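You operate a simulated robot arm through the tools that you are given. There is no shell and no other tool.

Carry out the task below with a simulated robot arm. There is one attempt and no reset: what you move stays moved.

TASK
Gauge the orange-banded bar and file it under its size.
Fine: lay it in the vee, let the red gauge lever down on it, lay it in that slot of the size rack; lever down again; leave the other bars.

It is judged by the outcome, as a careful person would: the job done as asked, and still so three seconds after it is handed in. It fails if anything else is knocked over, pushed out of place, dropped, spilled or broken.

THE ROBOT
A 7-joint arm with a fingered hand, fixed in place. Base frame: the origin is at the foot of the arm, x ahead of it, y to its left, z up; the work surface is at about z = 880. Lengths are in mm, angles in degrees, forces in N, time in s.
With the tool pointing down near the work surface it reaches from about 360 to 840 mm from the base axis. Its first joint turns from -115.0 to 115.0 degrees. Payload 5 kg.
The tool frame sits at the grasp point between the pads (the TCP): z along the fingers, y along the line on which they close. The tips reach 32 mm beyond it. The gripper opens to 160 mm. The gripper's body begins 89 mm behind the TCP. The gripper is a hand of 4 fingers: y runs from the thumb to the fingers, the wrist lies at [0, 0, -267] in the tool frame, and closing takes about 1.5 s.
Orientation is that of the tool frame in the base frame, as [roll, pitch, yaw] about the fixed x, y, z axes, in that order (R = Rz(yaw) Ry(pitch) Rx(roll)). With the fingers straight down and closing along the base's y, the tool's x points along the base's -x, its y along +y and its z along -z.

THE INTERFACE
- The arm moves only by the tool jog_arm. Its argument "targets" is a list of rows, each an object (a shift or turn left out is 0, a gripper value left out holds the last) with "hand": the gripper command, from -1 (fully open) to 1 (shut), values between in proportion; "linear": the shift along the tool's x, y, z in mm, a list of three; "angular": the turn, a rotation vector about the tool's x, y, z in degrees, a list of three. In form: [{"hand": hand, "linear": [dx, dy, dz], "angular": [ax, ay, az]}, ...]. A call has 1 to 20 rows; each row is the pose to reach, as a shift and turn from the pose commanded when the call began, along the tool's axes at that moment. Each row takes 0.2 s and may step no farther than 50 mm and 8.6 degrees from the row before; otherwise, or with a gripper value out of range, the whole call is refused. Where a pose cannot be reached the arm comes as near as it can. A force on the tool above 90 N (or 10 N above the force at the start of the call, whichever is more), or a blocked arm, ends the call early, and 0.2 s more pass. The fingers move at their own pace (about 108 mm/s each) and stop on an object; they squeeze with about 26 N. The grip force told is the motor's: it shows also when the fingers shut on nothing. Time passes only in rows, and 0.2 s behind the last, so rows that repeat a pose let the fingers close. The reply holds the time, the measured pose of the TCP, the force on the tool along the base axes, the opening and the grip force, in the units named above and with some noise, with the torque about the TCP (base axes, N m) and any sound that the robot's microphone picked up, and new pictures: "show" is both (left out), scene, wrist or none.
- Cameras (640 x 400 px; columns grow to the right, rows downward): "scene" is fixed at [219.6, -651.4, 1616.7]; the picture's right is [0.97, -0.25, 0.00], its down [-0.23, -0.89, -0.40] and it looks along [0.10, 0.39, -0.92] (base axes); focal length 258 px, centre (320, 200). "wrist" rides on the gripper at [80, -4, -114] in the tool frame; the picture's right is [0.05, 1.00, 0.00], its down [-0.82, 0.04, -0.58] and it looks along [-0.58, 0.03, 0.82] (tool axes); focal length 265 px, centre (320, 200). There is no depth. A picture from a camera that has moved, and an enlarged one, comes with that camera's place and axes in the base frame and with its lens.
- move_column(by): slides the trunk up (or, below 0, down) by that many mm; the arm rides with it, the base frame stays. It gives what a move gives, with no picture.
- grasp_type(shape): the hand has 4 fingers and takes this shape, open, in about a second: jaw (thumb against the fingers, like two jaws); tri (thumb and two fingers); tip (a fingertip pinch); poke (one finger out to press); point (the index stretched); flat (the hand flat); cup (the hand cupped); fist (a fist). The gripper value then closes the fingers along that shape, each until it touches; the sizes above hold for jaw. It gives what a move gives, with no picture.
- inspect(camera, box): a new picture of the part [left, top, right, bottom] of that camera's present view, enlarged. The clock stands still meanwhile.
- close_job(): hands the job in; it is judged then, once.

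Nothing tells you positions but the pictures and the camera data. Unless the task says otherwise, let go and move clear before handing in.

The tools are called after ">>>" as name(argument=value, ...) on one line, values as JSON. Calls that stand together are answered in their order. jog_arm: Moves the arm, as the interface text tells. Its arguments: {"type":"object","properties":{"targets":{"type":"array"},"show":{"type":"string","enum":["both","scene","wrist","none"]}},"required":["targets"]} The other tools are called the same way: move_column (by) slides the trunk up or down; grasp_type (shape) gives the hand a shape; inspect (camera, box) takes an enlarged picture of a part of a camera's view; close_job () hands the job in.

At the start:

```text
clock: 0.0
position: [302.0, -406.0, 1276.0]
tool_rot: [-180.0, 0.1, -180.0]
ft_force: [-0.3, 0.0, -0.4]
moment: [0.0, -0.02, -0.01]
gripper_width: 159.8
finger_force: 0.1
shape: jaw
trunk travel left (down, up): [-875.0, 115.0]
```

scene: 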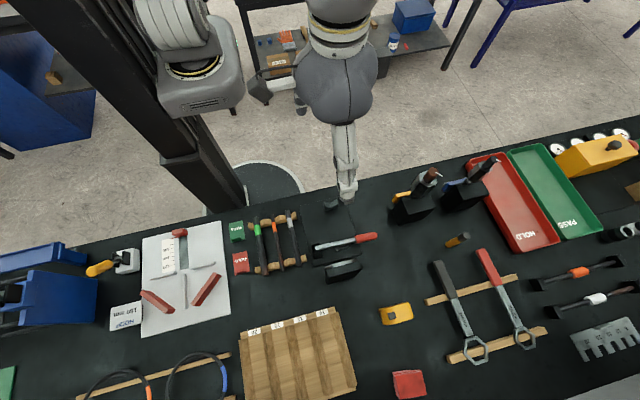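
wrist: 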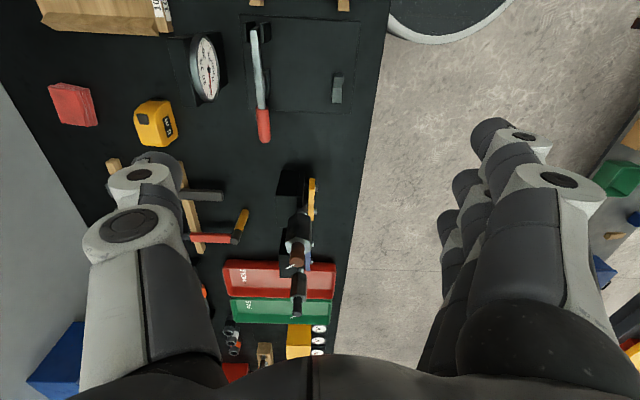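

I see a bench with several fixtures: a size rack (slotted wooden tray), bars resting on a wooden stand, and what may be a gauge with a red lever and dial. I'll zoom in on these before moving.

>>> inspect(camera="scene", box=[220, 190, 400, 302])

>>> inspect(camera="scene", box=[220, 290, 380, 400])

>>> inspect(camera="scene", box=[80, 210, 260, 340])

>>> inspect(camera="wrist", box=[160, 0, 380, 150])

```text
3.56 times, centred on (310, 246) of scene
camera zoom: at [219.6, -651.4, 1616.7], right [0.97, -0.25, 0.0], down [-0.23, -0.89, -0.4], along [0.1, 0.39, -0.92], focal length 916 px, centre (356, 36)
```

zoom: 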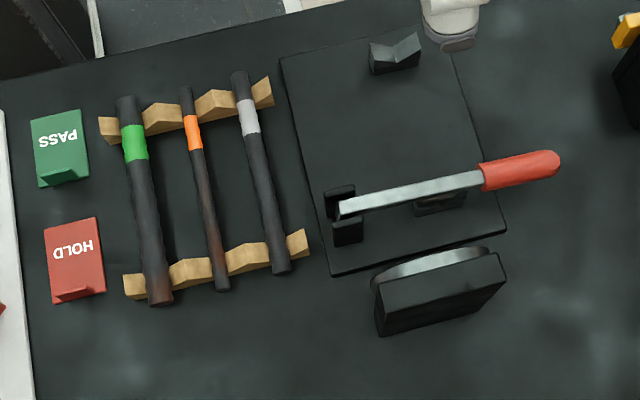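

```text
3.64 times, centred on (300, 345) of scene
camera zoom: at [219.6, -651.4, 1616.7], right [0.97, -0.25, 0.0], down [-0.23, -0.89, -0.4], along [0.1, 0.39, -0.92], focal length 937 px, centre (393, -327)
```

zoom: 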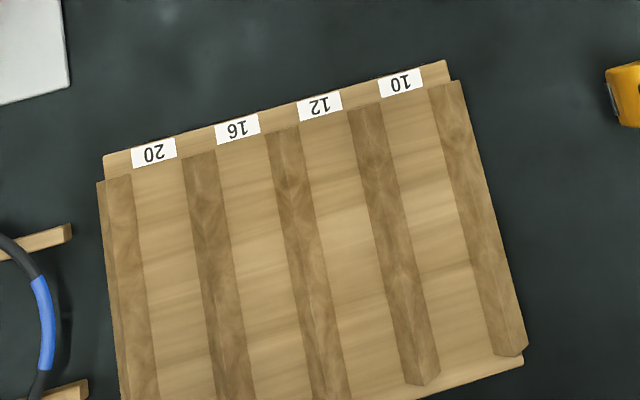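

```text
3.08 times, centred on (170, 275) of scene
camera zoom: at [219.6, -651.4, 1616.7], right [0.97, -0.25, 0.0], down [-0.23, -0.89, -0.4], along [0.1, 0.39, -0.92], focal length 792 px, centre (782, -31)
```

zoom: 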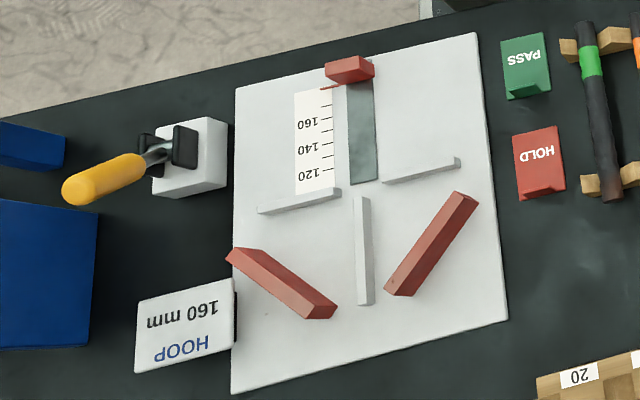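

```text
2.67 times, centred on (270, 75) of wrist
camera zoom: at [220.9, -409.7, 1388.5], right [-0.05, 1.0, 0.0], down [0.82, 0.04, 0.58], along [0.58, 0.03, -0.82], focal length 708 px, centre (453, 533)
```

zoom: 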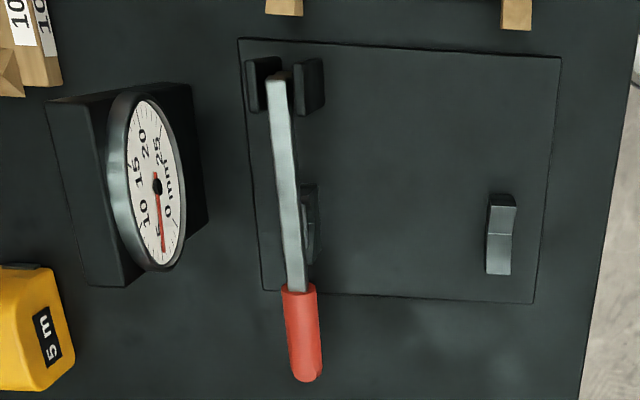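

The orange-banded bar lies along y on the wooden stand, at about x≈148, y≈-363 to -527. The vee fixture is at x≈325, with vees at y≈-374 and -508. Its red lever is hinged at the left of the front vee, and the dial is in front of it. The rack has slots marked 20/16/12/10, also along y, at about y -650 to -820. I'll turn the hand 90° so it closes along x and take closer pictures.

>>> jog_arm(targets=[{"linear": [6, 5, 2], "angular": [0, 0, 8.2]}, {"linear": [12, 10, 4], "angular": [0, 0, 16.4]}, {"linear": [18, 15, 7], "angular": [0, 0, 24.6]}, {"linear": [24, 20, 9], "angular": [0, 0, 32.8]}, {"linear": [30, 25, 12], "angular": [0, 0, 41]}, {"linear": [36, 30, 15], "angular": [0, 0, 49.2]}, {"linear": [42, 35, 18], "angular": [0, 0, 57.4]}, {"linear": [48, 40, 20], "angular": [0, 0, 65.6]}, {"linear": [54, 45, 22], "angular": [0, 0, 73.8]}, {"linear": [58, 50, 24], "angular": [0, 0, 82]}, {"linear": [62, 56, 26], "angular": [0, 0, 90]}])

```text
clock: 2.4
position: [239.2, -349.4, 1250.1]
tool_rot: [-180.0, 0.0, 89.8]
ft_force: [0.4, 1.1, -1.0]
moment: [-0.01, -0.02, 0.02]
gripper_width: 159.7
finger_force: 0.1
shape: jaw
trunk travel left (down, up): [-875.0, 115.0]
camera wrist: at [234.2, -268.9, 1362.4], right [1.0, 0.05, 0.0], down [0.04, -0.81, 0.58], along [0.03, -0.58, -0.82], focal length 265 px, centre (320, 200)
```

scene: 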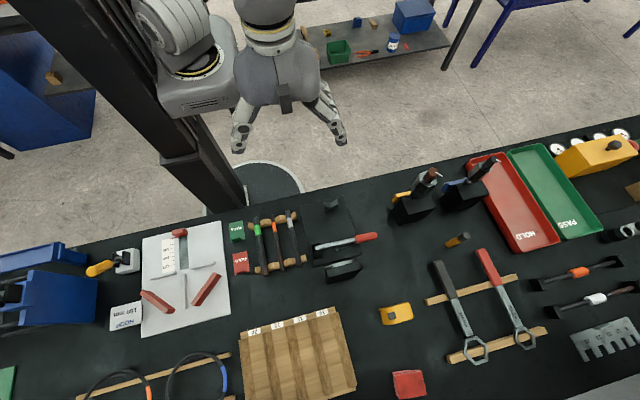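
wrist: 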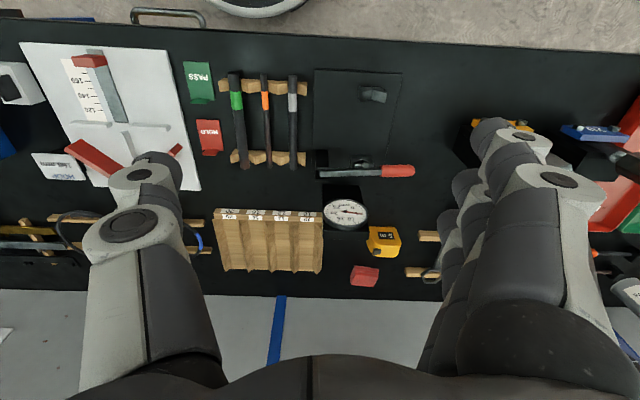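

The whole work area is in the wrist view. I'll zoom in on the bars, gauge and rack.

>>> inspect(camera="wrist", box=[210, 60, 320, 175])

>>> inspect(camera="wrist", box=[305, 60, 425, 235])

>>> inspect(camera="wrist", box=[205, 195, 335, 285])

```text
3.48 times, centred on (265, 118) of wrist
camera zoom: at [234.2, -268.9, 1362.4], right [1.0, 0.05, 0.0], down [0.04, -0.81, 0.58], along [0.03, -0.58, -0.82], focal length 923 px, centre (511, 487)
```

zoom: 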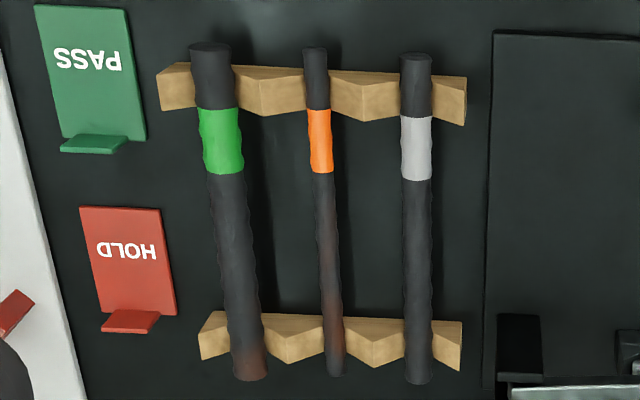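

```text
2.29 times, centred on (365, 148) of wrist
camera zoom: at [234.2, -268.9, 1362.4], right [1.0, 0.05, 0.0], down [0.04, -0.81, 0.58], along [0.03, -0.58, -0.82], focal length 607 px, centre (217, 320)
```

zoom: 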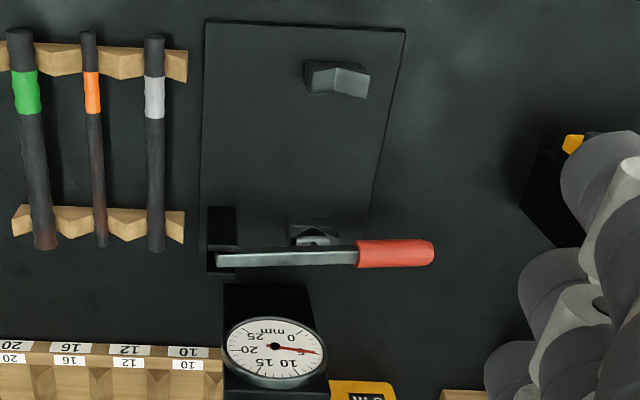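

```text
4.44 times, centred on (270, 240) of wrist
camera zoom: at [234.2, -268.9, 1362.4], right [1.0, 0.05, 0.0], down [0.04, -0.81, 0.58], along [0.03, -0.58, -0.82], focal length 1180 px, centre (542, 22)
```

zoom: 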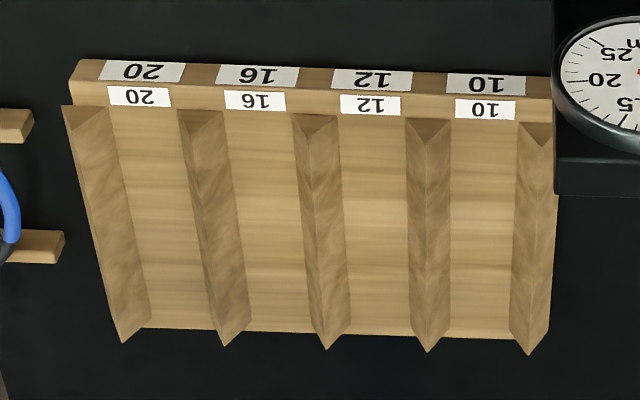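

The dial is easy to read from above, and the lever is down, sloping slightly from its pivot to the handle. I'll drop lower over the bars to measure their heights accurately.

>>> jog_arm(targets=[{"linear": [-5, -15, 38]}, {"linear": [-10, -30, 76]}, {"linear": [-15, -45, 114]}, {"linear": [-20, -60, 152]}, {"linear": [-25, -75, 190]}, {"linear": [-31, -91, 230]}])

```text
clock: 3.8
position: [149.9, -381.9, 1019.6]
tool_rot: [180.0, 0.0, 90.0]
ft_force: [0.1, -0.2, -0.2]
moment: [0.02, 0.03, 0.0]
gripper_width: 160.1
finger_force: 0.1
shape: jaw
trunk travel left (down, up): [-875.0, 115.0]
camera wrist: at [144.7, -301.4, 1131.4], right [1.0, 0.05, 0.0], down [0.04, -0.82, 0.58], along [0.03, -0.58, -0.82], focal length 265 px, centre (320, 200)
```

scene: 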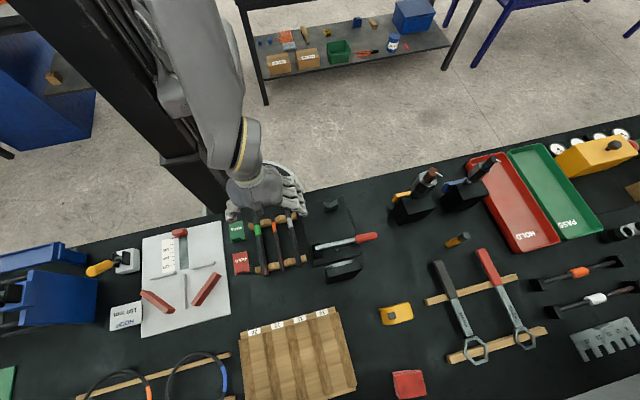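
wrist: 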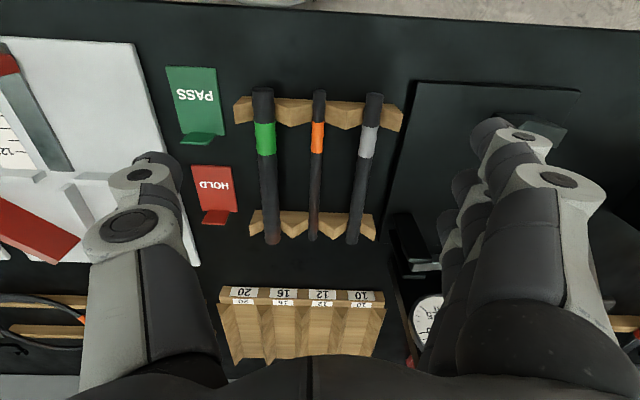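

>>> inspect(camera="wrist", box=[220, 75, 412, 255])

>>> inspect(camera="wrist", box=[205, 275, 400, 375])

```text
2.22 times, centred on (316, 165) of wrist
camera zoom: at [144.7, -301.4, 1131.4], right [1.0, 0.05, 0.0], down [0.04, -0.82, 0.58], along [0.03, -0.58, -0.82], focal length 590 px, centre (329, 278)
```

zoom: 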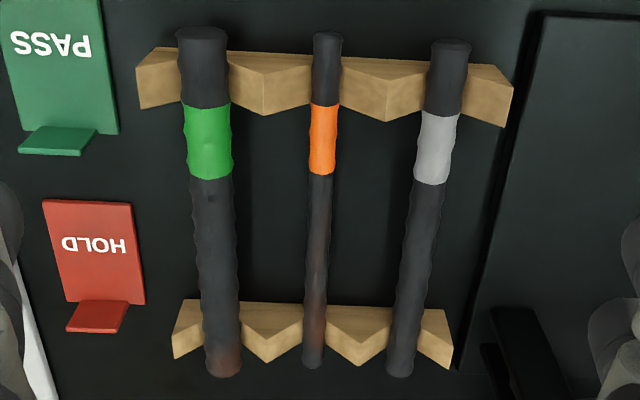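

```text
3.28 times, centred on (302, 325) of wrist
camera zoom: at [144.7, -301.4, 1131.4], right [1.0, 0.05, 0.0], down [0.04, -0.82, 0.58], along [0.03, -0.58, -0.82], focal length 871 px, centre (377, -210)
```

zoom: 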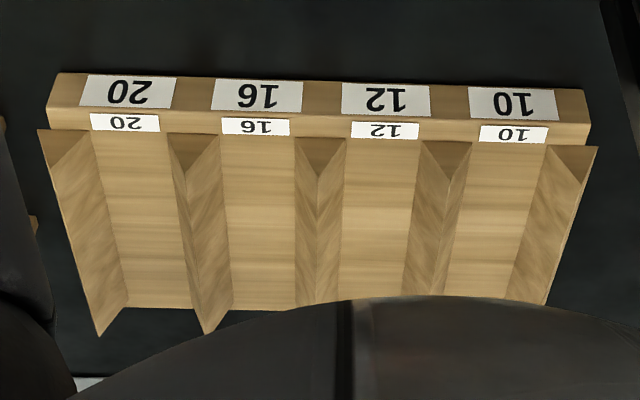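

The orange bar's centre comes out at x≈147, y≈-440, z≈893, and its diameter looks like roughly 12 mm. Next I'll look at the gauge from close up.

>>> jog_arm(targets=[{"linear": [-4, 44, -8]}, {"linear": [-9, 88, -16]}, {"linear": [-13, 132, -24]}, {"linear": [-18, 175, -30]}])

>>> inspect(camera="wrist", box=[220, 60, 460, 210])

>>> inspect(camera="wrist", box=[200, 180, 440, 330])

```text
clock: 4.8
position: [325.3, -397.0, 1047.7]
tool_rot: [-180.0, 0.0, 89.9]
ft_force: [-0.1, -0.2, -0.2]
moment: [-0.01, 0.0, -0.01]
gripper_width: 159.7
finger_force: 0.0
shape: jaw
trunk travel left (down, up): [-875.0, 115.0]
camera wrist: at [320.2, -316.9, 1160.0], right [1.0, 0.05, 0.0], down [0.04, -0.82, 0.58], along [0.03, -0.58, -0.82], focal length 265 px, centre (320, 200)
```

scene: 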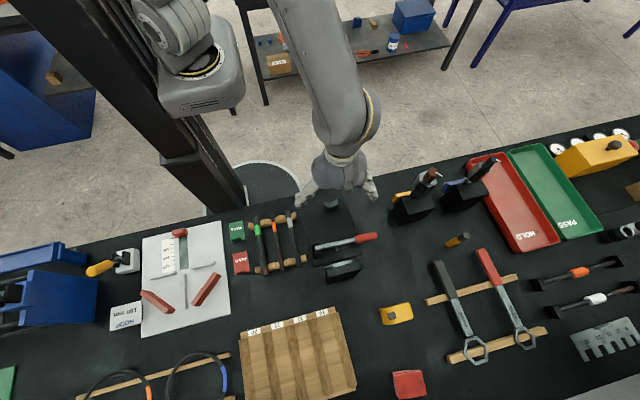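
wrist: 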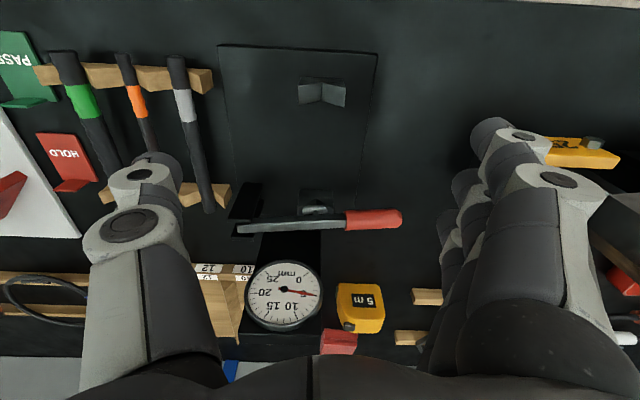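

```text
2.67 times, centred on (340, 135) of wrist
camera zoom: at [320.2, -316.9, 1160.0], right [1.0, 0.05, 0.0], down [0.04, -0.82, 0.58], along [0.03, -0.58, -0.82], focal length 708 px, centre (267, 373)
```

zoom: 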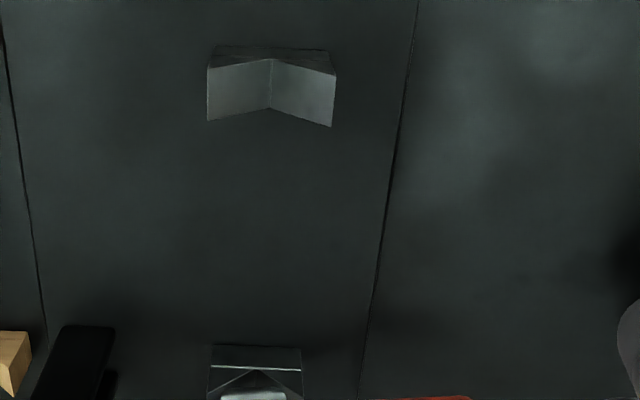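

```text
2.67 times, centred on (320, 255) of wrist
camera zoom: at [320.2, -316.9, 1160.0], right [1.0, 0.05, 0.0], down [0.04, -0.82, 0.58], along [0.03, -0.58, -0.82], focal length 708 px, centre (320, 53)
```

zoom: 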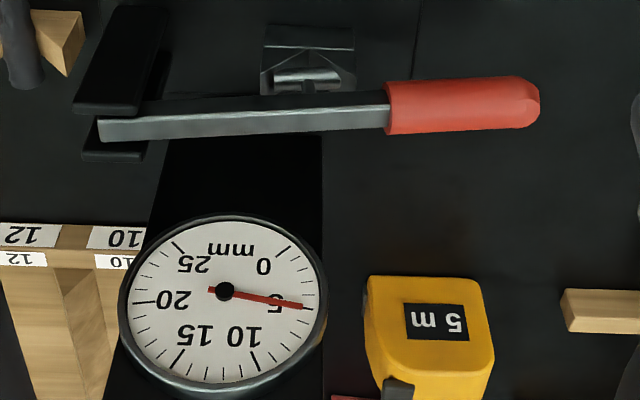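

With the lever at rest the dial reads 5, which I take as its lower stop. A presser foot hangs under the lever at the front vee. I'll zoom in on the lever and its pivot.

>>> inspect(camera="wrist", box=[225, 175, 345, 250])

>>> inspect(camera="wrist", box=[300, 175, 420, 250])

>>> inspect(camera="scene", box=[305, 215, 385, 290])

```text
5.33 times, centred on (285, 212) of wrist
camera zoom: at [320.2, -316.9, 1160.0], right [1.0, 0.05, 0.0], down [0.04, -0.82, 0.58], along [0.03, -0.58, -0.82], focal length 1416 px, centre (507, 133)
```

zoom: 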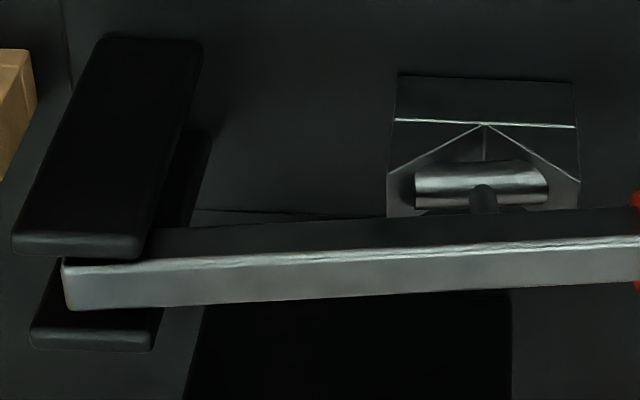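

```text
5.33 times, centred on (360, 212) of wrist
camera zoom: at [320.2, -316.9, 1160.0], right [1.0, 0.05, 0.0], down [0.04, -0.82, 0.58], along [0.03, -0.58, -0.82], focal length 1416 px, centre (107, 133)
```

zoom: 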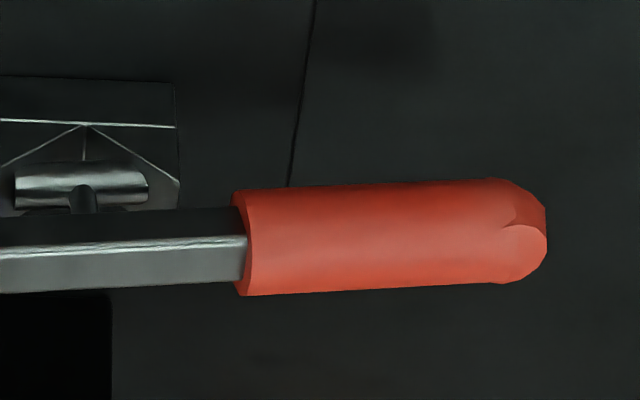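

```text
5.33 times, centred on (345, 252) of scene
camera zoom: at [219.6, -651.4, 1616.7], right [0.97, -0.25, 0.0], down [-0.23, -0.89, -0.4], along [0.1, 0.39, -0.92], focal length 1374 px, centre (187, -80)
```

zoom: 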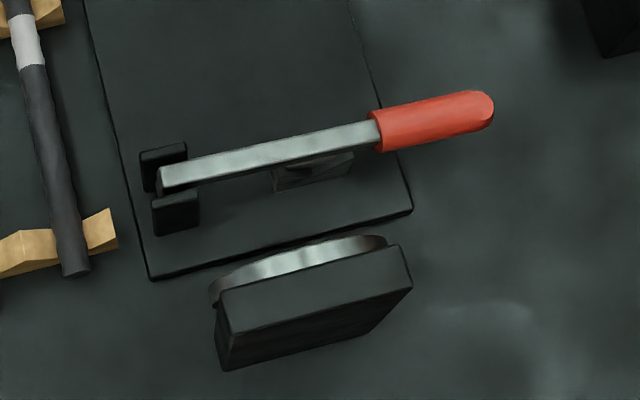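

Lever geometry so far: pivot near (249, -502, 947), and a red handle about 22 mm across running from x≈357 to 422 at z≈931. I'll turn the hand back so it closes along y and hover over the handle with it partly closed.

>>> jog_arm(targets=[{"hand": 0.25, "linear": [-10, 7, 3], "angular": [0, 0, -8.2]}, {"linear": [-20, 14, 6], "angular": [0, 0, -16.4]}, {"linear": [-30, 20, 10], "angular": [0, 0, -24.6]}, {"linear": [-40, 27, 14], "angular": [0, 0, -32.8]}, {"linear": [-50, 34, 17], "angular": [0, 0, -41]}, {"linear": [-60, 40, 20], "angular": [0, 0, -49.2]}, {"linear": [-70, 47, 24], "angular": [0, 0, -57.4]}, {"linear": [-80, 54, 28], "angular": [0, 0, -65.6]}, {"linear": [-90, 60, 31], "angular": [0, 0, -73.8]}, {"linear": [-98, 66, 34], "angular": [0, 0, -82]}, {"linear": [-105.5, 70.7, 37.7], "angular": [0, 0, -90]}, {"linear": [-105.5, 70.7, 37.7], "angular": [0, 0, -90]}])

>>> inspect(camera="wrist", box=[180, 60, 460, 260])

>>> inspect(camera="scene", box=[300, 180, 440, 290])

```text
clock: 7.4
position: [394.8, -503.4, 1012.8]
tool_rot: [-180.0, -0.1, -179.8]
ft_force: [0.4, 0.7, 0.6]
moment: [0.03, 0.01, 0.01]
gripper_width: 61.1
finger_force: 0.2
shape: jaw
trunk travel left (down, up): [-875.0, 115.0]
camera wrist: at [313.2, -508.5, 1125.0], right [-0.05, 1.0, 0.0], down [0.82, 0.04, 0.58], along [0.58, 0.03, -0.82], focal length 265 px, centre (320, 200)
```

scene: 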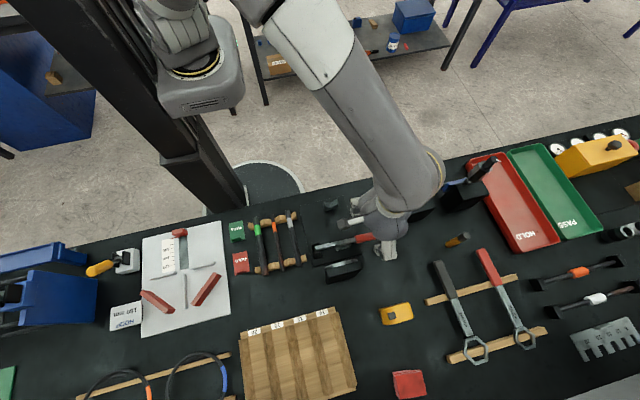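
wrist: 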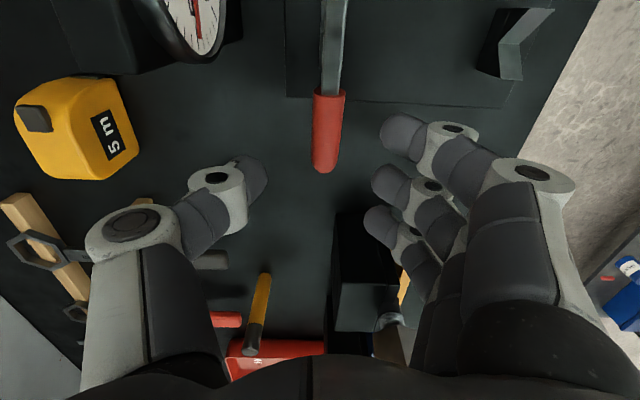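

```text
2.00 times, centred on (320, 160) of wrist
camera zoom: at [313.2, -508.5, 1125.0], right [-0.05, 1.0, 0.0], down [0.82, 0.04, 0.58], along [0.58, 0.03, -0.82], focal length 531 px, centre (320, 280)
```

zoom: 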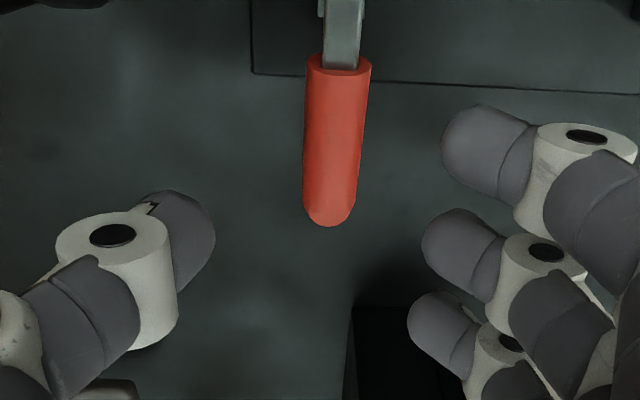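

```text
3.64 times, centred on (370, 235) of scene
camera zoom: at [219.6, -651.4, 1616.7], right [0.97, -0.25, 0.0], down [-0.23, -0.89, -0.4], along [0.1, 0.39, -0.92], focal length 937 px, centre (138, 73)
```

zoom: 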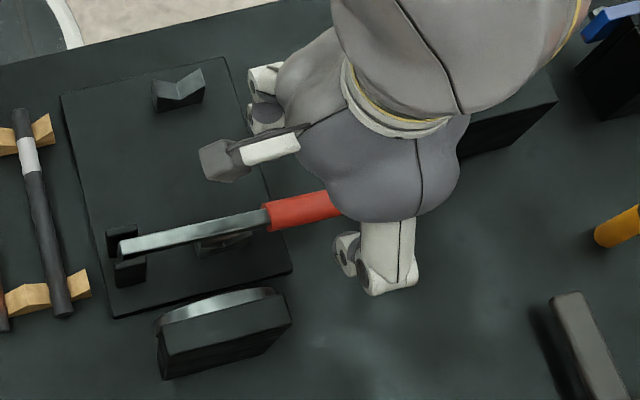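

At this opening the fingertips curl inward, meeting about 20 mm beyond the TCP, with fingers at tool x = +29, 0 and -30. I'll lower over the handle and pinch it slightly below its axis.

>>> jog_arm(targets=[{"linear": [2, 0.5, 25]}, {"linear": [4, 0.9, 45]}, {"linear": [4.8, 0.9, 64.8]}, {"linear": [4.8, 0.9, 64.8]}])

>>> inspect(camera="wrist", box=[180, 60, 460, 260])

```text
clock: 8.4
position: [389.0, -503.6, 947.0]
tool_rot: [180.0, 0.0, 179.9]
ft_force: [0.6, -0.3, 0.3]
moment: [-0.04, -0.01, -0.02]
gripper_width: 60.5
finger_force: 0.0
shape: jaw
trunk travel left (down, up): [-875.0, 115.0]
camera wrist: at [307.8, -507.6, 1059.9], right [-0.05, 1.0, 0.0], down [0.82, 0.04, 0.58], along [0.58, 0.03, -0.82], focal length 265 px, centre (320, 200)
```

scene: 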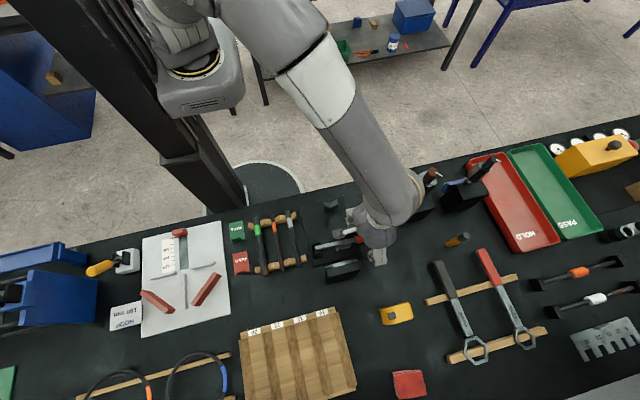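
wrist: 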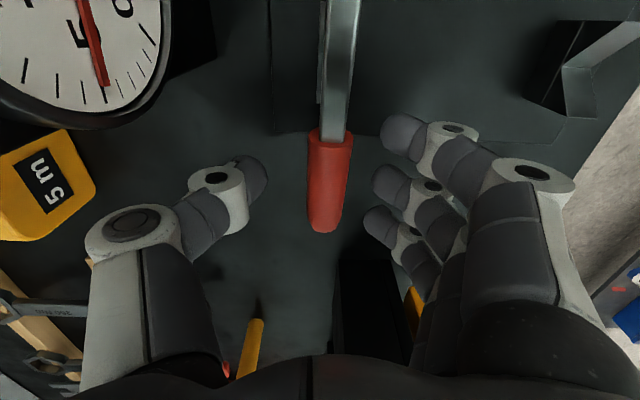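

```text
2.00 times, centred on (320, 160) of wrist
camera zoom: at [307.8, -507.6, 1059.9], right [-0.05, 1.0, 0.0], down [0.82, 0.04, 0.58], along [0.58, 0.03, -0.82], focal length 531 px, centre (320, 280)
```

zoom: 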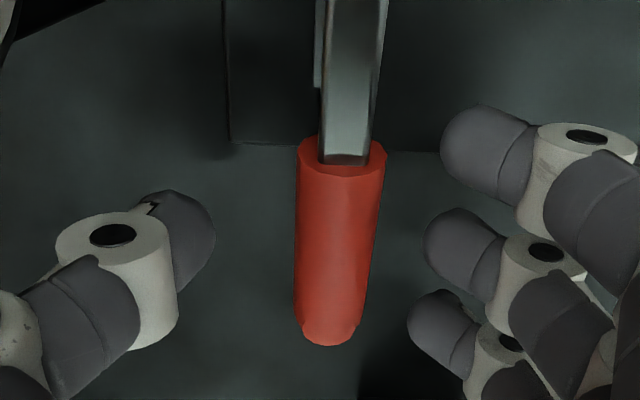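

The handle sits between the thumb and fingers, centred at about y≈-500. I'll shift 3 mm to centre on it and close.

>>> jog_arm(targets=[{"linear": [0, 3, 0]}, {"hand": 0.85, "linear": [0, 3, 0]}, {"linear": [0, 3, 0]}, {"linear": [0, 3, 0]}, {"linear": [0, 3, 0]}, {"linear": [0, 3, 0]}])

>>> inspect(camera="wrist", box=[180, 60, 460, 260])

```text
clock: 9.8
position: [389.2, -500.2, 947.4]
tool_rot: [180.0, 0.0, 180.0]
ft_force: [0.3, 0.2, 0.7]
moment: [-0.04, -0.01, -0.01]
gripper_width: 13.3
finger_force: 0.1
shape: jaw
trunk travel left (down, up): [-875.0, 115.0]
camera wrist: at [308.3, -504.5, 1059.5], right [-0.05, 1.0, 0.0], down [0.82, 0.04, 0.58], along [0.58, 0.03, -0.82], focal length 265 px, centre (320, 200)
```

scene: 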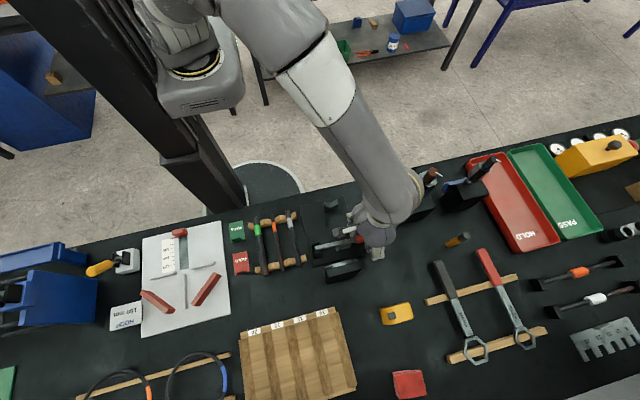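
wrist: 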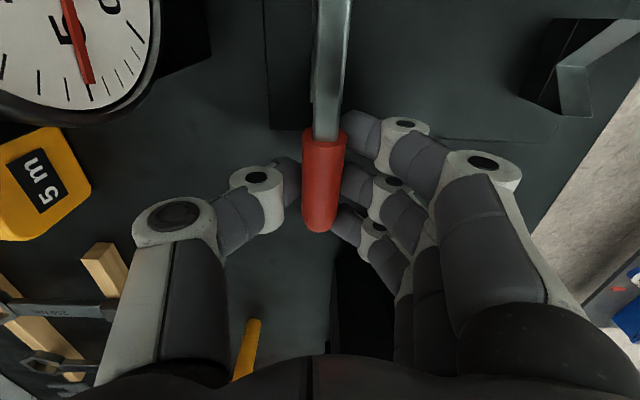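

```text
2.00 times, centred on (320, 160) of wrist
camera zoom: at [308.3, -504.5, 1059.5], right [-0.05, 1.0, 0.0], down [0.82, 0.04, 0.58], along [0.58, 0.03, -0.82], focal length 531 px, centre (320, 280)
```

zoom: 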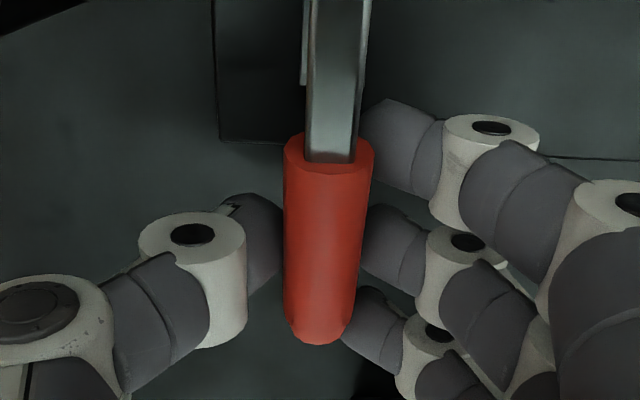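

The fingers reached 13 mm with no grip force, so the tips have closed under the handle. I'll reopen, rise about 8 mm and close again so the pads pinch nearer its axis.

>>> jog_arm(targets=[{"hand": 0.45, "linear": [0, 0, 0]}, {"linear": [0, 0, 0]}, {"linear": [0, 0, -5]}, {"linear": [0, 0, -9]}, {"hand": 0.8, "linear": [0, 0, -9]}, {"linear": [0, 0, -9]}, {"linear": [0, 0, -9]}, {"linear": [0, 0, -9]}])

>>> inspect(camera="wrist", box=[180, 60, 460, 260])

```text
clock: 11.6
position: [388.5, -500.3, 956.4]
tool_rot: [-179.9, 0.0, 180.0]
ft_force: [0.5, 0.7, 1.0]
moment: [0.02, 0.03, -0.02]
gripper_width: 17.7
finger_force: 0.0
shape: jaw
trunk travel left (down, up): [-875.0, 115.0]
camera wrist: at [308.4, -503.9, 1069.2], right [-0.05, 1.0, 0.0], down [0.82, 0.04, 0.58], along [0.58, 0.03, -0.82], focal length 265 px, centre (320, 200)
```

scene: 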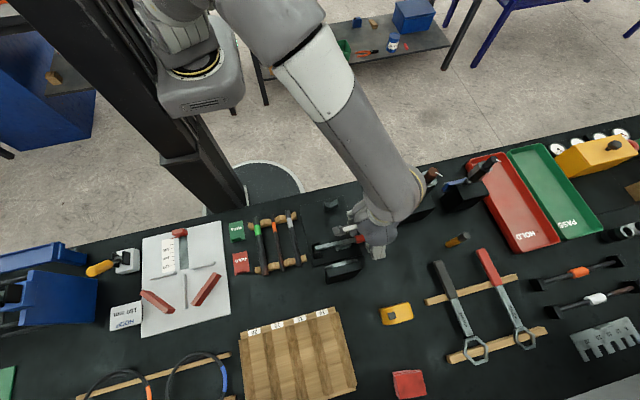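
wrist: 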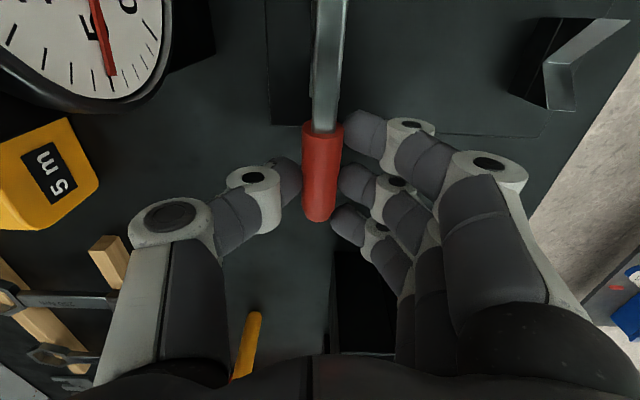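

```text
2.00 times, centred on (320, 160) of wrist
camera zoom: at [308.4, -503.9, 1069.2], right [-0.05, 1.0, 0.0], down [0.82, 0.04, 0.58], along [0.58, 0.03, -0.82], focal length 531 px, centre (320, 280)
```

zoom: 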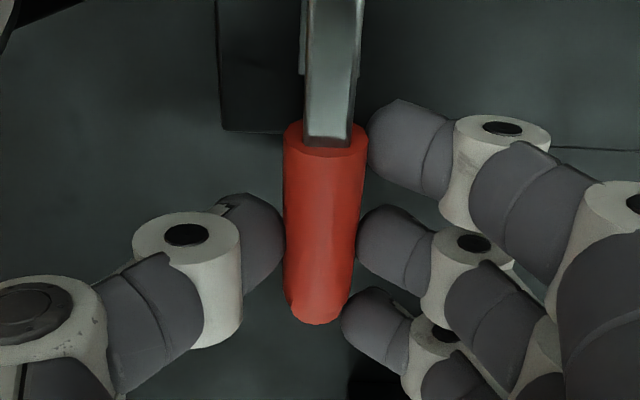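

>>> jog_arm(targets=[{"hand": 1.0}, {"hand": 1.0}, {"hand": 1.0}], show="wrist")

>>> inspect(camera="wrist", box=[180, 60, 460, 260])

```text
clock: 12.4
position: [389.9, -500.2, 956.9]
tool_rot: [179.9, 0.1, -180.0]
ft_force: [1.7, -2.0, -1.0]
moment: [-0.02, -0.08, -0.14]
gripper_width: 11.7
finger_force: 26.2
shape: jaw
trunk travel left (down, up): [-875.0, 115.0]
camera wrist: at [308.7, -504.3, 1069.0], right [-0.05, 1.0, 0.0], down [0.82, 0.04, 0.58], along [0.58, 0.03, -0.82], focal length 265 px, centre (320, 200)
```

wrist: 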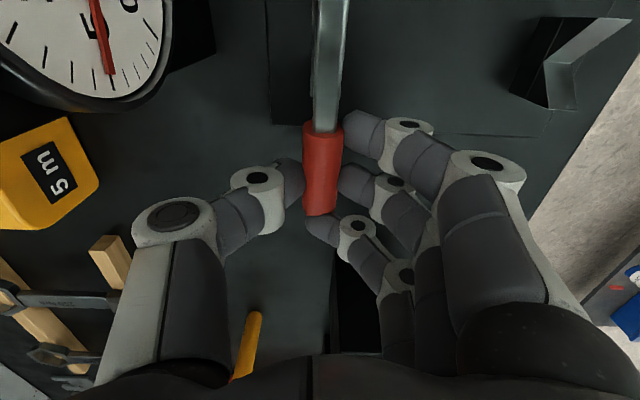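

```text
2.00 times, centred on (320, 160) of wrist
camera zoom: at [308.7, -504.3, 1069.0], right [-0.05, 1.0, 0.0], down [0.82, 0.04, 0.58], along [0.58, 0.03, -0.82], focal length 531 px, centre (320, 280)
```

zoom: 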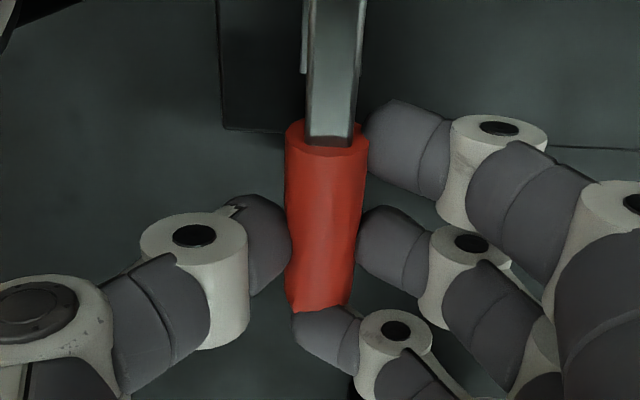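

The grip now reads 26 N on the red handle. I'll lift slowly along the lever's arc and watch the forces.

>>> jog_arm(targets=[{"linear": [-0.6, 0, -7.4]}, {"linear": [-0.8, 0, -14.8]}, {"linear": [-0.6, 0, -22.2]}, {"linear": [0, 0, -29.6]}, {"linear": [0.95, 0, -37]}, {"linear": [2.3, 0, -44.3]}, {"linear": [4, 0, -51.5]}, {"linear": [6.1, 0, -58.6]}])

>>> inspect(camera="wrist", box=[180, 60, 460, 260])

>>> inspect(camera="scene", box=[300, 180, 440, 290])

```text
clock: 14.2
position: [389.0, -498.3, 1016.6]
tool_rot: [-179.9, 0.2, -179.6]
ft_force: [0.9, 0.6, -0.1]
moment: [-0.04, 0.03, -0.04]
gripper_width: 5.4
finger_force: 26.0
shape: jaw
trunk travel left (down, up): [-875.0, 115.0]
camera wrist: at [307.2, -502.7, 1129.2], right [-0.06, 1.0, 0.0], down [0.81, 0.05, 0.58], along [0.58, 0.03, -0.81], focal length 265 px, centre (320, 200)
```

scene: 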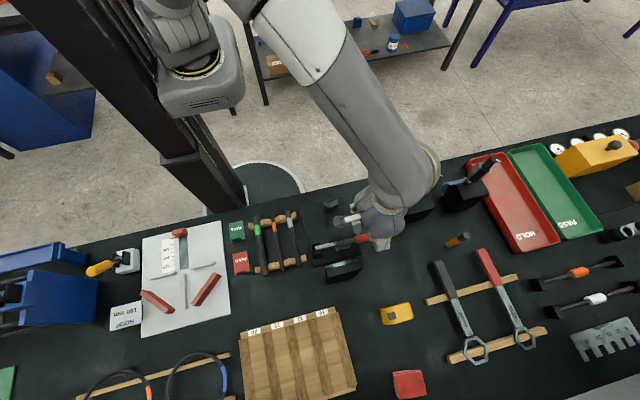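
wrist: 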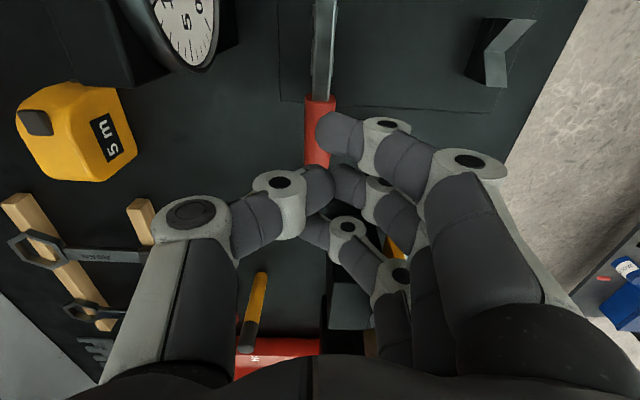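

```text
2.00 times, centred on (320, 160) of wrist
camera zoom: at [307.2, -502.7, 1129.2], right [-0.06, 1.0, 0.0], down [0.81, 0.05, 0.58], along [0.58, 0.03, -0.81], focal length 531 px, centre (320, 280)
```

zoom: 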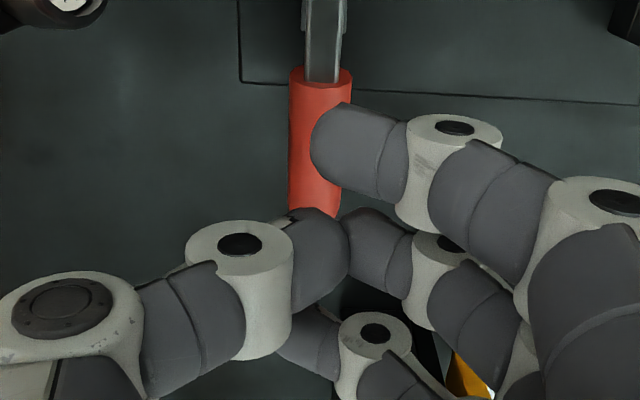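

```text
3.64 times, centred on (370, 235) of scene
camera zoom: at [219.6, -651.4, 1616.7], right [0.97, -0.25, 0.0], down [-0.23, -0.89, -0.4], along [0.1, 0.39, -0.92], focal length 937 px, centre (138, 73)
```

zoom: 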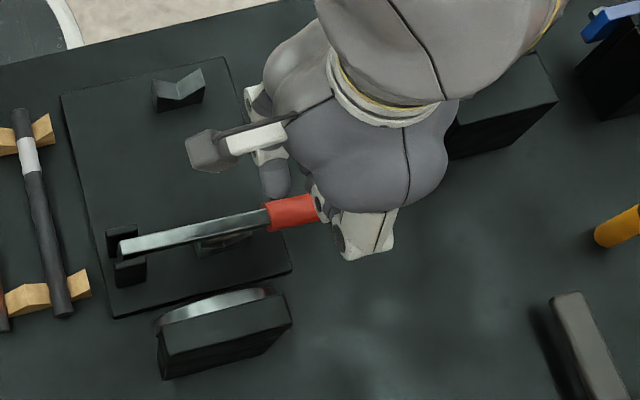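

The handle slipped out and the lever dropped back onto its rest, still reading 5. Gripping lower, with the curled tips under the handle, should cradle it properly. I'll reopen, go back down and close the tips beneath it to a fixed gap.

>>> jog_arm(targets=[{"hand": 0.35, "linear": [0, -1, 0]}, {"linear": [0, -1.5, 0]}, {"linear": [0, -2, 0]}, {"linear": [0, -2, 24]}, {"linear": [0, -2, 48]}, {"linear": [0, -2, 71.5]}, {"linear": [0, -2, 71.5]}, {"hand": 0.85, "linear": [0, -2, 71.5]}, {"linear": [0, -2, 71.5]}, {"linear": [0, -2, 71.5]}, {"linear": [0, -2, 71.5]}], show="wrist")

>>> inspect(camera="wrist", box=[180, 60, 460, 260])

>>> inspect(camera="wrist", box=[0, 0, 200, 130])

```text
clock: 16.6
position: [382.2, -503.0, 942.4]
tool_rot: [179.9, 0.0, -179.9]
ft_force: [-0.4, 1.7, -0.4]
moment: [0.01, 0.0, -0.04]
gripper_width: 12.5
finger_force: 0.1
shape: jaw
trunk travel left (down, up): [-875.0, 115.0]
camera wrist: at [302.0, -507.0, 1055.5], right [-0.05, 1.0, 0.0], down [0.82, 0.04, 0.58], along [0.58, 0.03, -0.82], focal length 265 px, centre (320, 200)
```

wrist: 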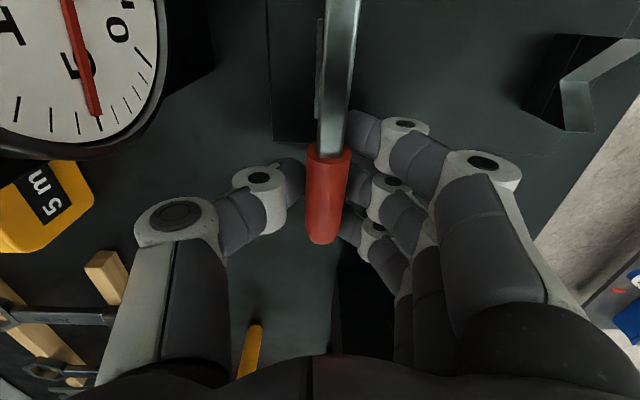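

```text
2.00 times, centred on (320, 160) of wrist
camera zoom: at [302.0, -507.0, 1055.5], right [-0.05, 1.0, 0.0], down [0.82, 0.04, 0.58], along [0.58, 0.03, -0.82], focal length 531 px, centre (320, 280)
```

zoom: 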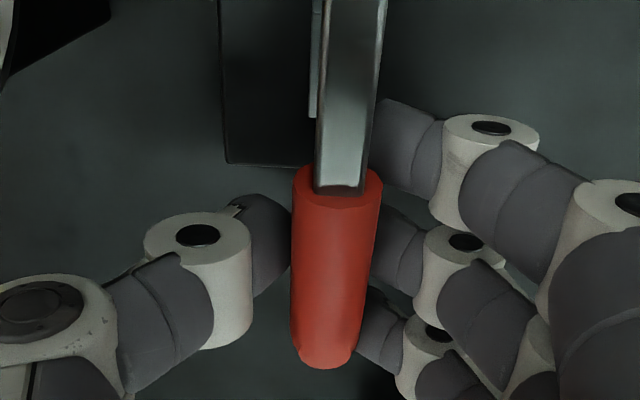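

```text
3.08 times, centred on (100, 65) of wrist
camera zoom: at [302.0, -507.0, 1055.5], right [-0.05, 1.0, 0.0], down [0.82, 0.04, 0.58], along [0.58, 0.03, -0.82], focal length 817 px, centre (997, 615)
```

zoom: 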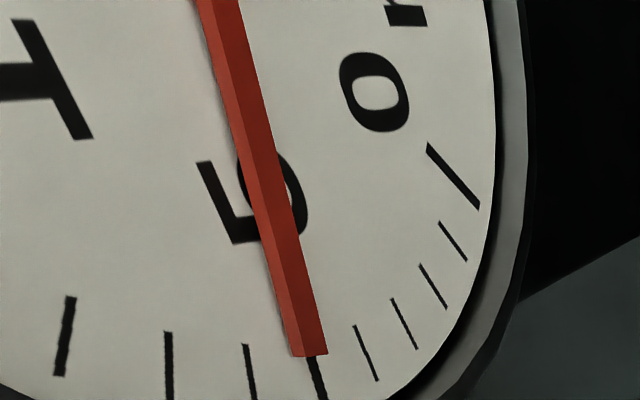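

The dial still reads exactly 5, and the tips are now visibly beneath the handle. I'll centre in y, close a little more so they bear on its underside, and lift about 15°, checking as I go.

>>> jog_arm(targets=[{"linear": [0, 2, 0]}, {"hand": 0.9, "linear": [0, 2, 0]}, {"linear": [0, 2, 0]}, {"linear": [0, 2, -5]}, {"linear": [-0.5, 2, -10]}, {"linear": [-0.8, 2, -15]}, {"linear": [-0.8, 2, -20]}, {"linear": [-0.8, 2, -20]}])

>>> inspect(camera="wrist", box=[180, 60, 460, 260])

>>> inspect(camera="wrist", box=[0, 0, 200, 130])

```text
clock: 18.4
position: [382.8, -501.5, 962.5]
tool_rot: [179.9, 0.0, 179.9]
ft_force: [-7.6, -4.6, -2.3]
moment: [0.04, -0.11, -0.08]
gripper_width: 0.3
finger_force: 26.2
shape: jaw
trunk travel left (down, up): [-875.0, 115.0]
camera wrist: at [301.8, -505.2, 1075.5], right [-0.05, 1.0, 0.0], down [0.82, 0.04, 0.58], along [0.58, 0.03, -0.82], focal length 265 px, centre (320, 200)
```

scene: 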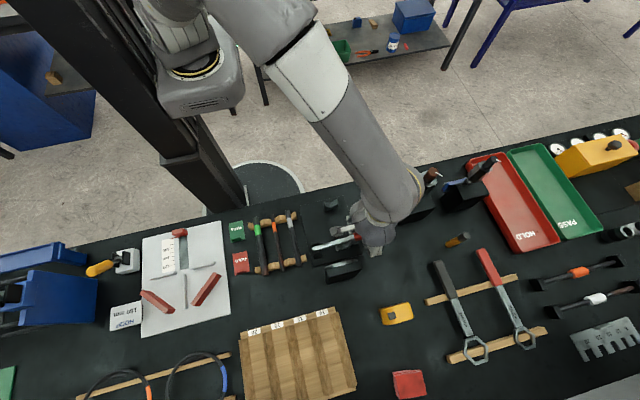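
wrist: 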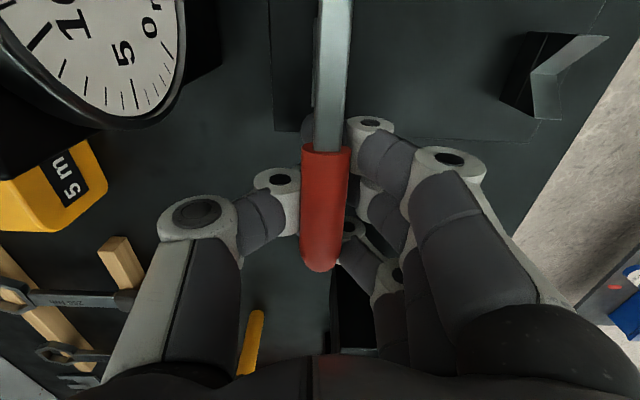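

```text
2.00 times, centred on (320, 160) of wrist
camera zoom: at [301.8, -505.2, 1075.5], right [-0.05, 1.0, 0.0], down [0.82, 0.04, 0.58], along [0.58, 0.03, -0.82], focal length 531 px, centre (320, 280)
```

zoom: 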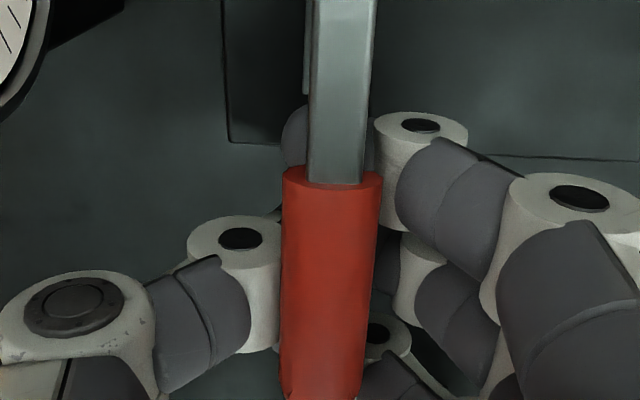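

```text
3.08 times, centred on (100, 65) of wrist
camera zoom: at [301.8, -505.2, 1075.5], right [-0.05, 1.0, 0.0], down [0.82, 0.04, 0.58], along [0.58, 0.03, -0.82], focal length 817 px, centre (997, 615)
```

zoom: 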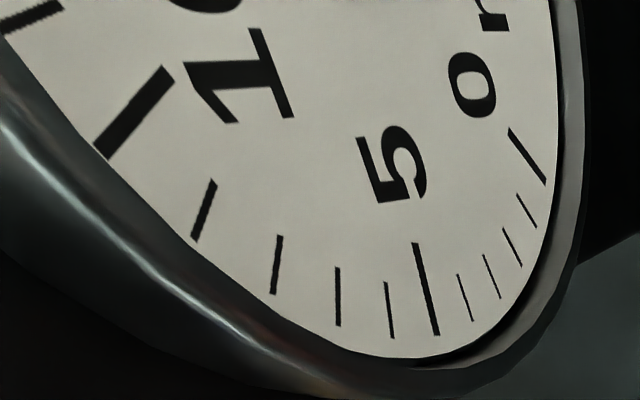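

The dial needle has left 5, so the lever is now lifted to about 11°, resting on the closed fingertips. I'll carry on along the arc to about 50° and check again.

>>> jog_arm(targets=[{"linear": [4, 0, -7]}, {"linear": [7.8, 0, -14.4]}, {"linear": [9.9, 0, -22.8]}, {"linear": [12.6, 0, -31]}, {"linear": [16.1, 0, -38.9]}, {"linear": [20.3, 0, -46.5]}, {"linear": [25.1, 0, -53.7]}, {"linear": [30.5, 0, -60.5]}, {"linear": [30.5, 0, -60.5]}])

>>> inspect(camera="wrist", box=[180, 60, 460, 260])

>>> inspect(camera="scene", box=[290, 170, 430, 280])

```text
clock: 20.4
position: [354.9, -501.0, 1024.2]
tool_rot: [180.0, -0.1, 180.0]
ft_force: [0.6, -0.3, 1.1]
moment: [0.02, 0.01, 0.01]
gripper_width: 0.1
finger_force: 26.5
shape: jaw
trunk travel left (down, up): [-875.0, 115.0]
camera wrist: at [273.8, -504.2, 1136.9], right [-0.05, 1.0, 0.0], down [0.82, 0.04, 0.58], along [0.58, 0.03, -0.82], focal length 265 px, centre (320, 200)
```

scene: 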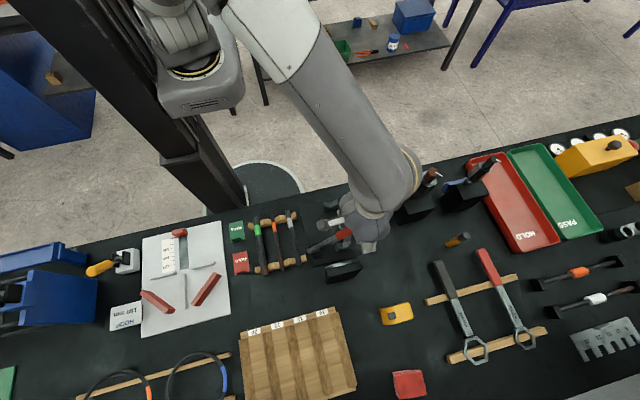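
wrist: 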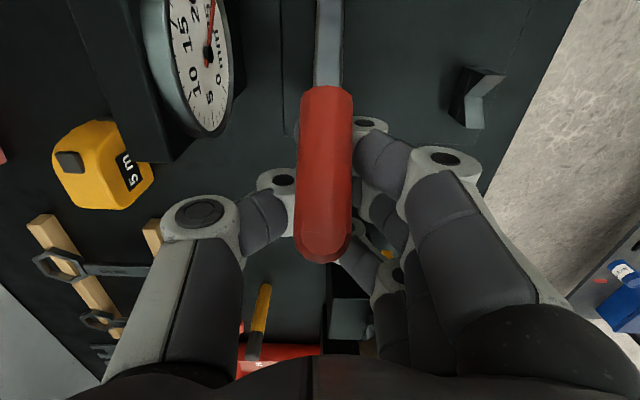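

```text
2.00 times, centred on (320, 160) of wrist
camera zoom: at [273.8, -504.2, 1136.9], right [-0.05, 1.0, 0.0], down [0.82, 0.04, 0.58], along [0.58, 0.03, -0.82], focal length 531 px, centre (320, 280)
```

zoom: 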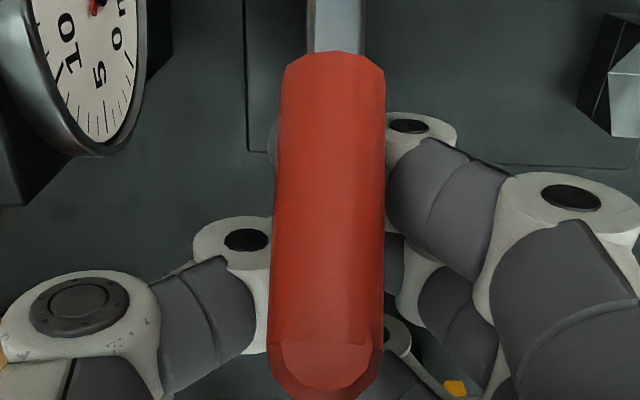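

```text
3.64 times, centred on (360, 225) of scene
camera zoom: at [219.6, -651.4, 1616.7], right [0.97, -0.25, 0.0], down [-0.23, -0.89, -0.4], along [0.1, 0.39, -0.92], focal length 937 px, centre (174, 109)
```

zoom: 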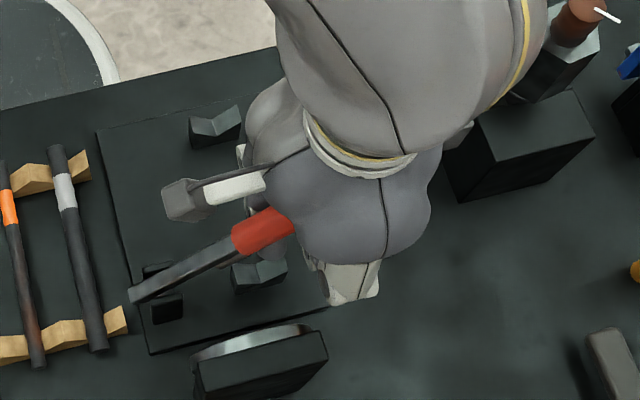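

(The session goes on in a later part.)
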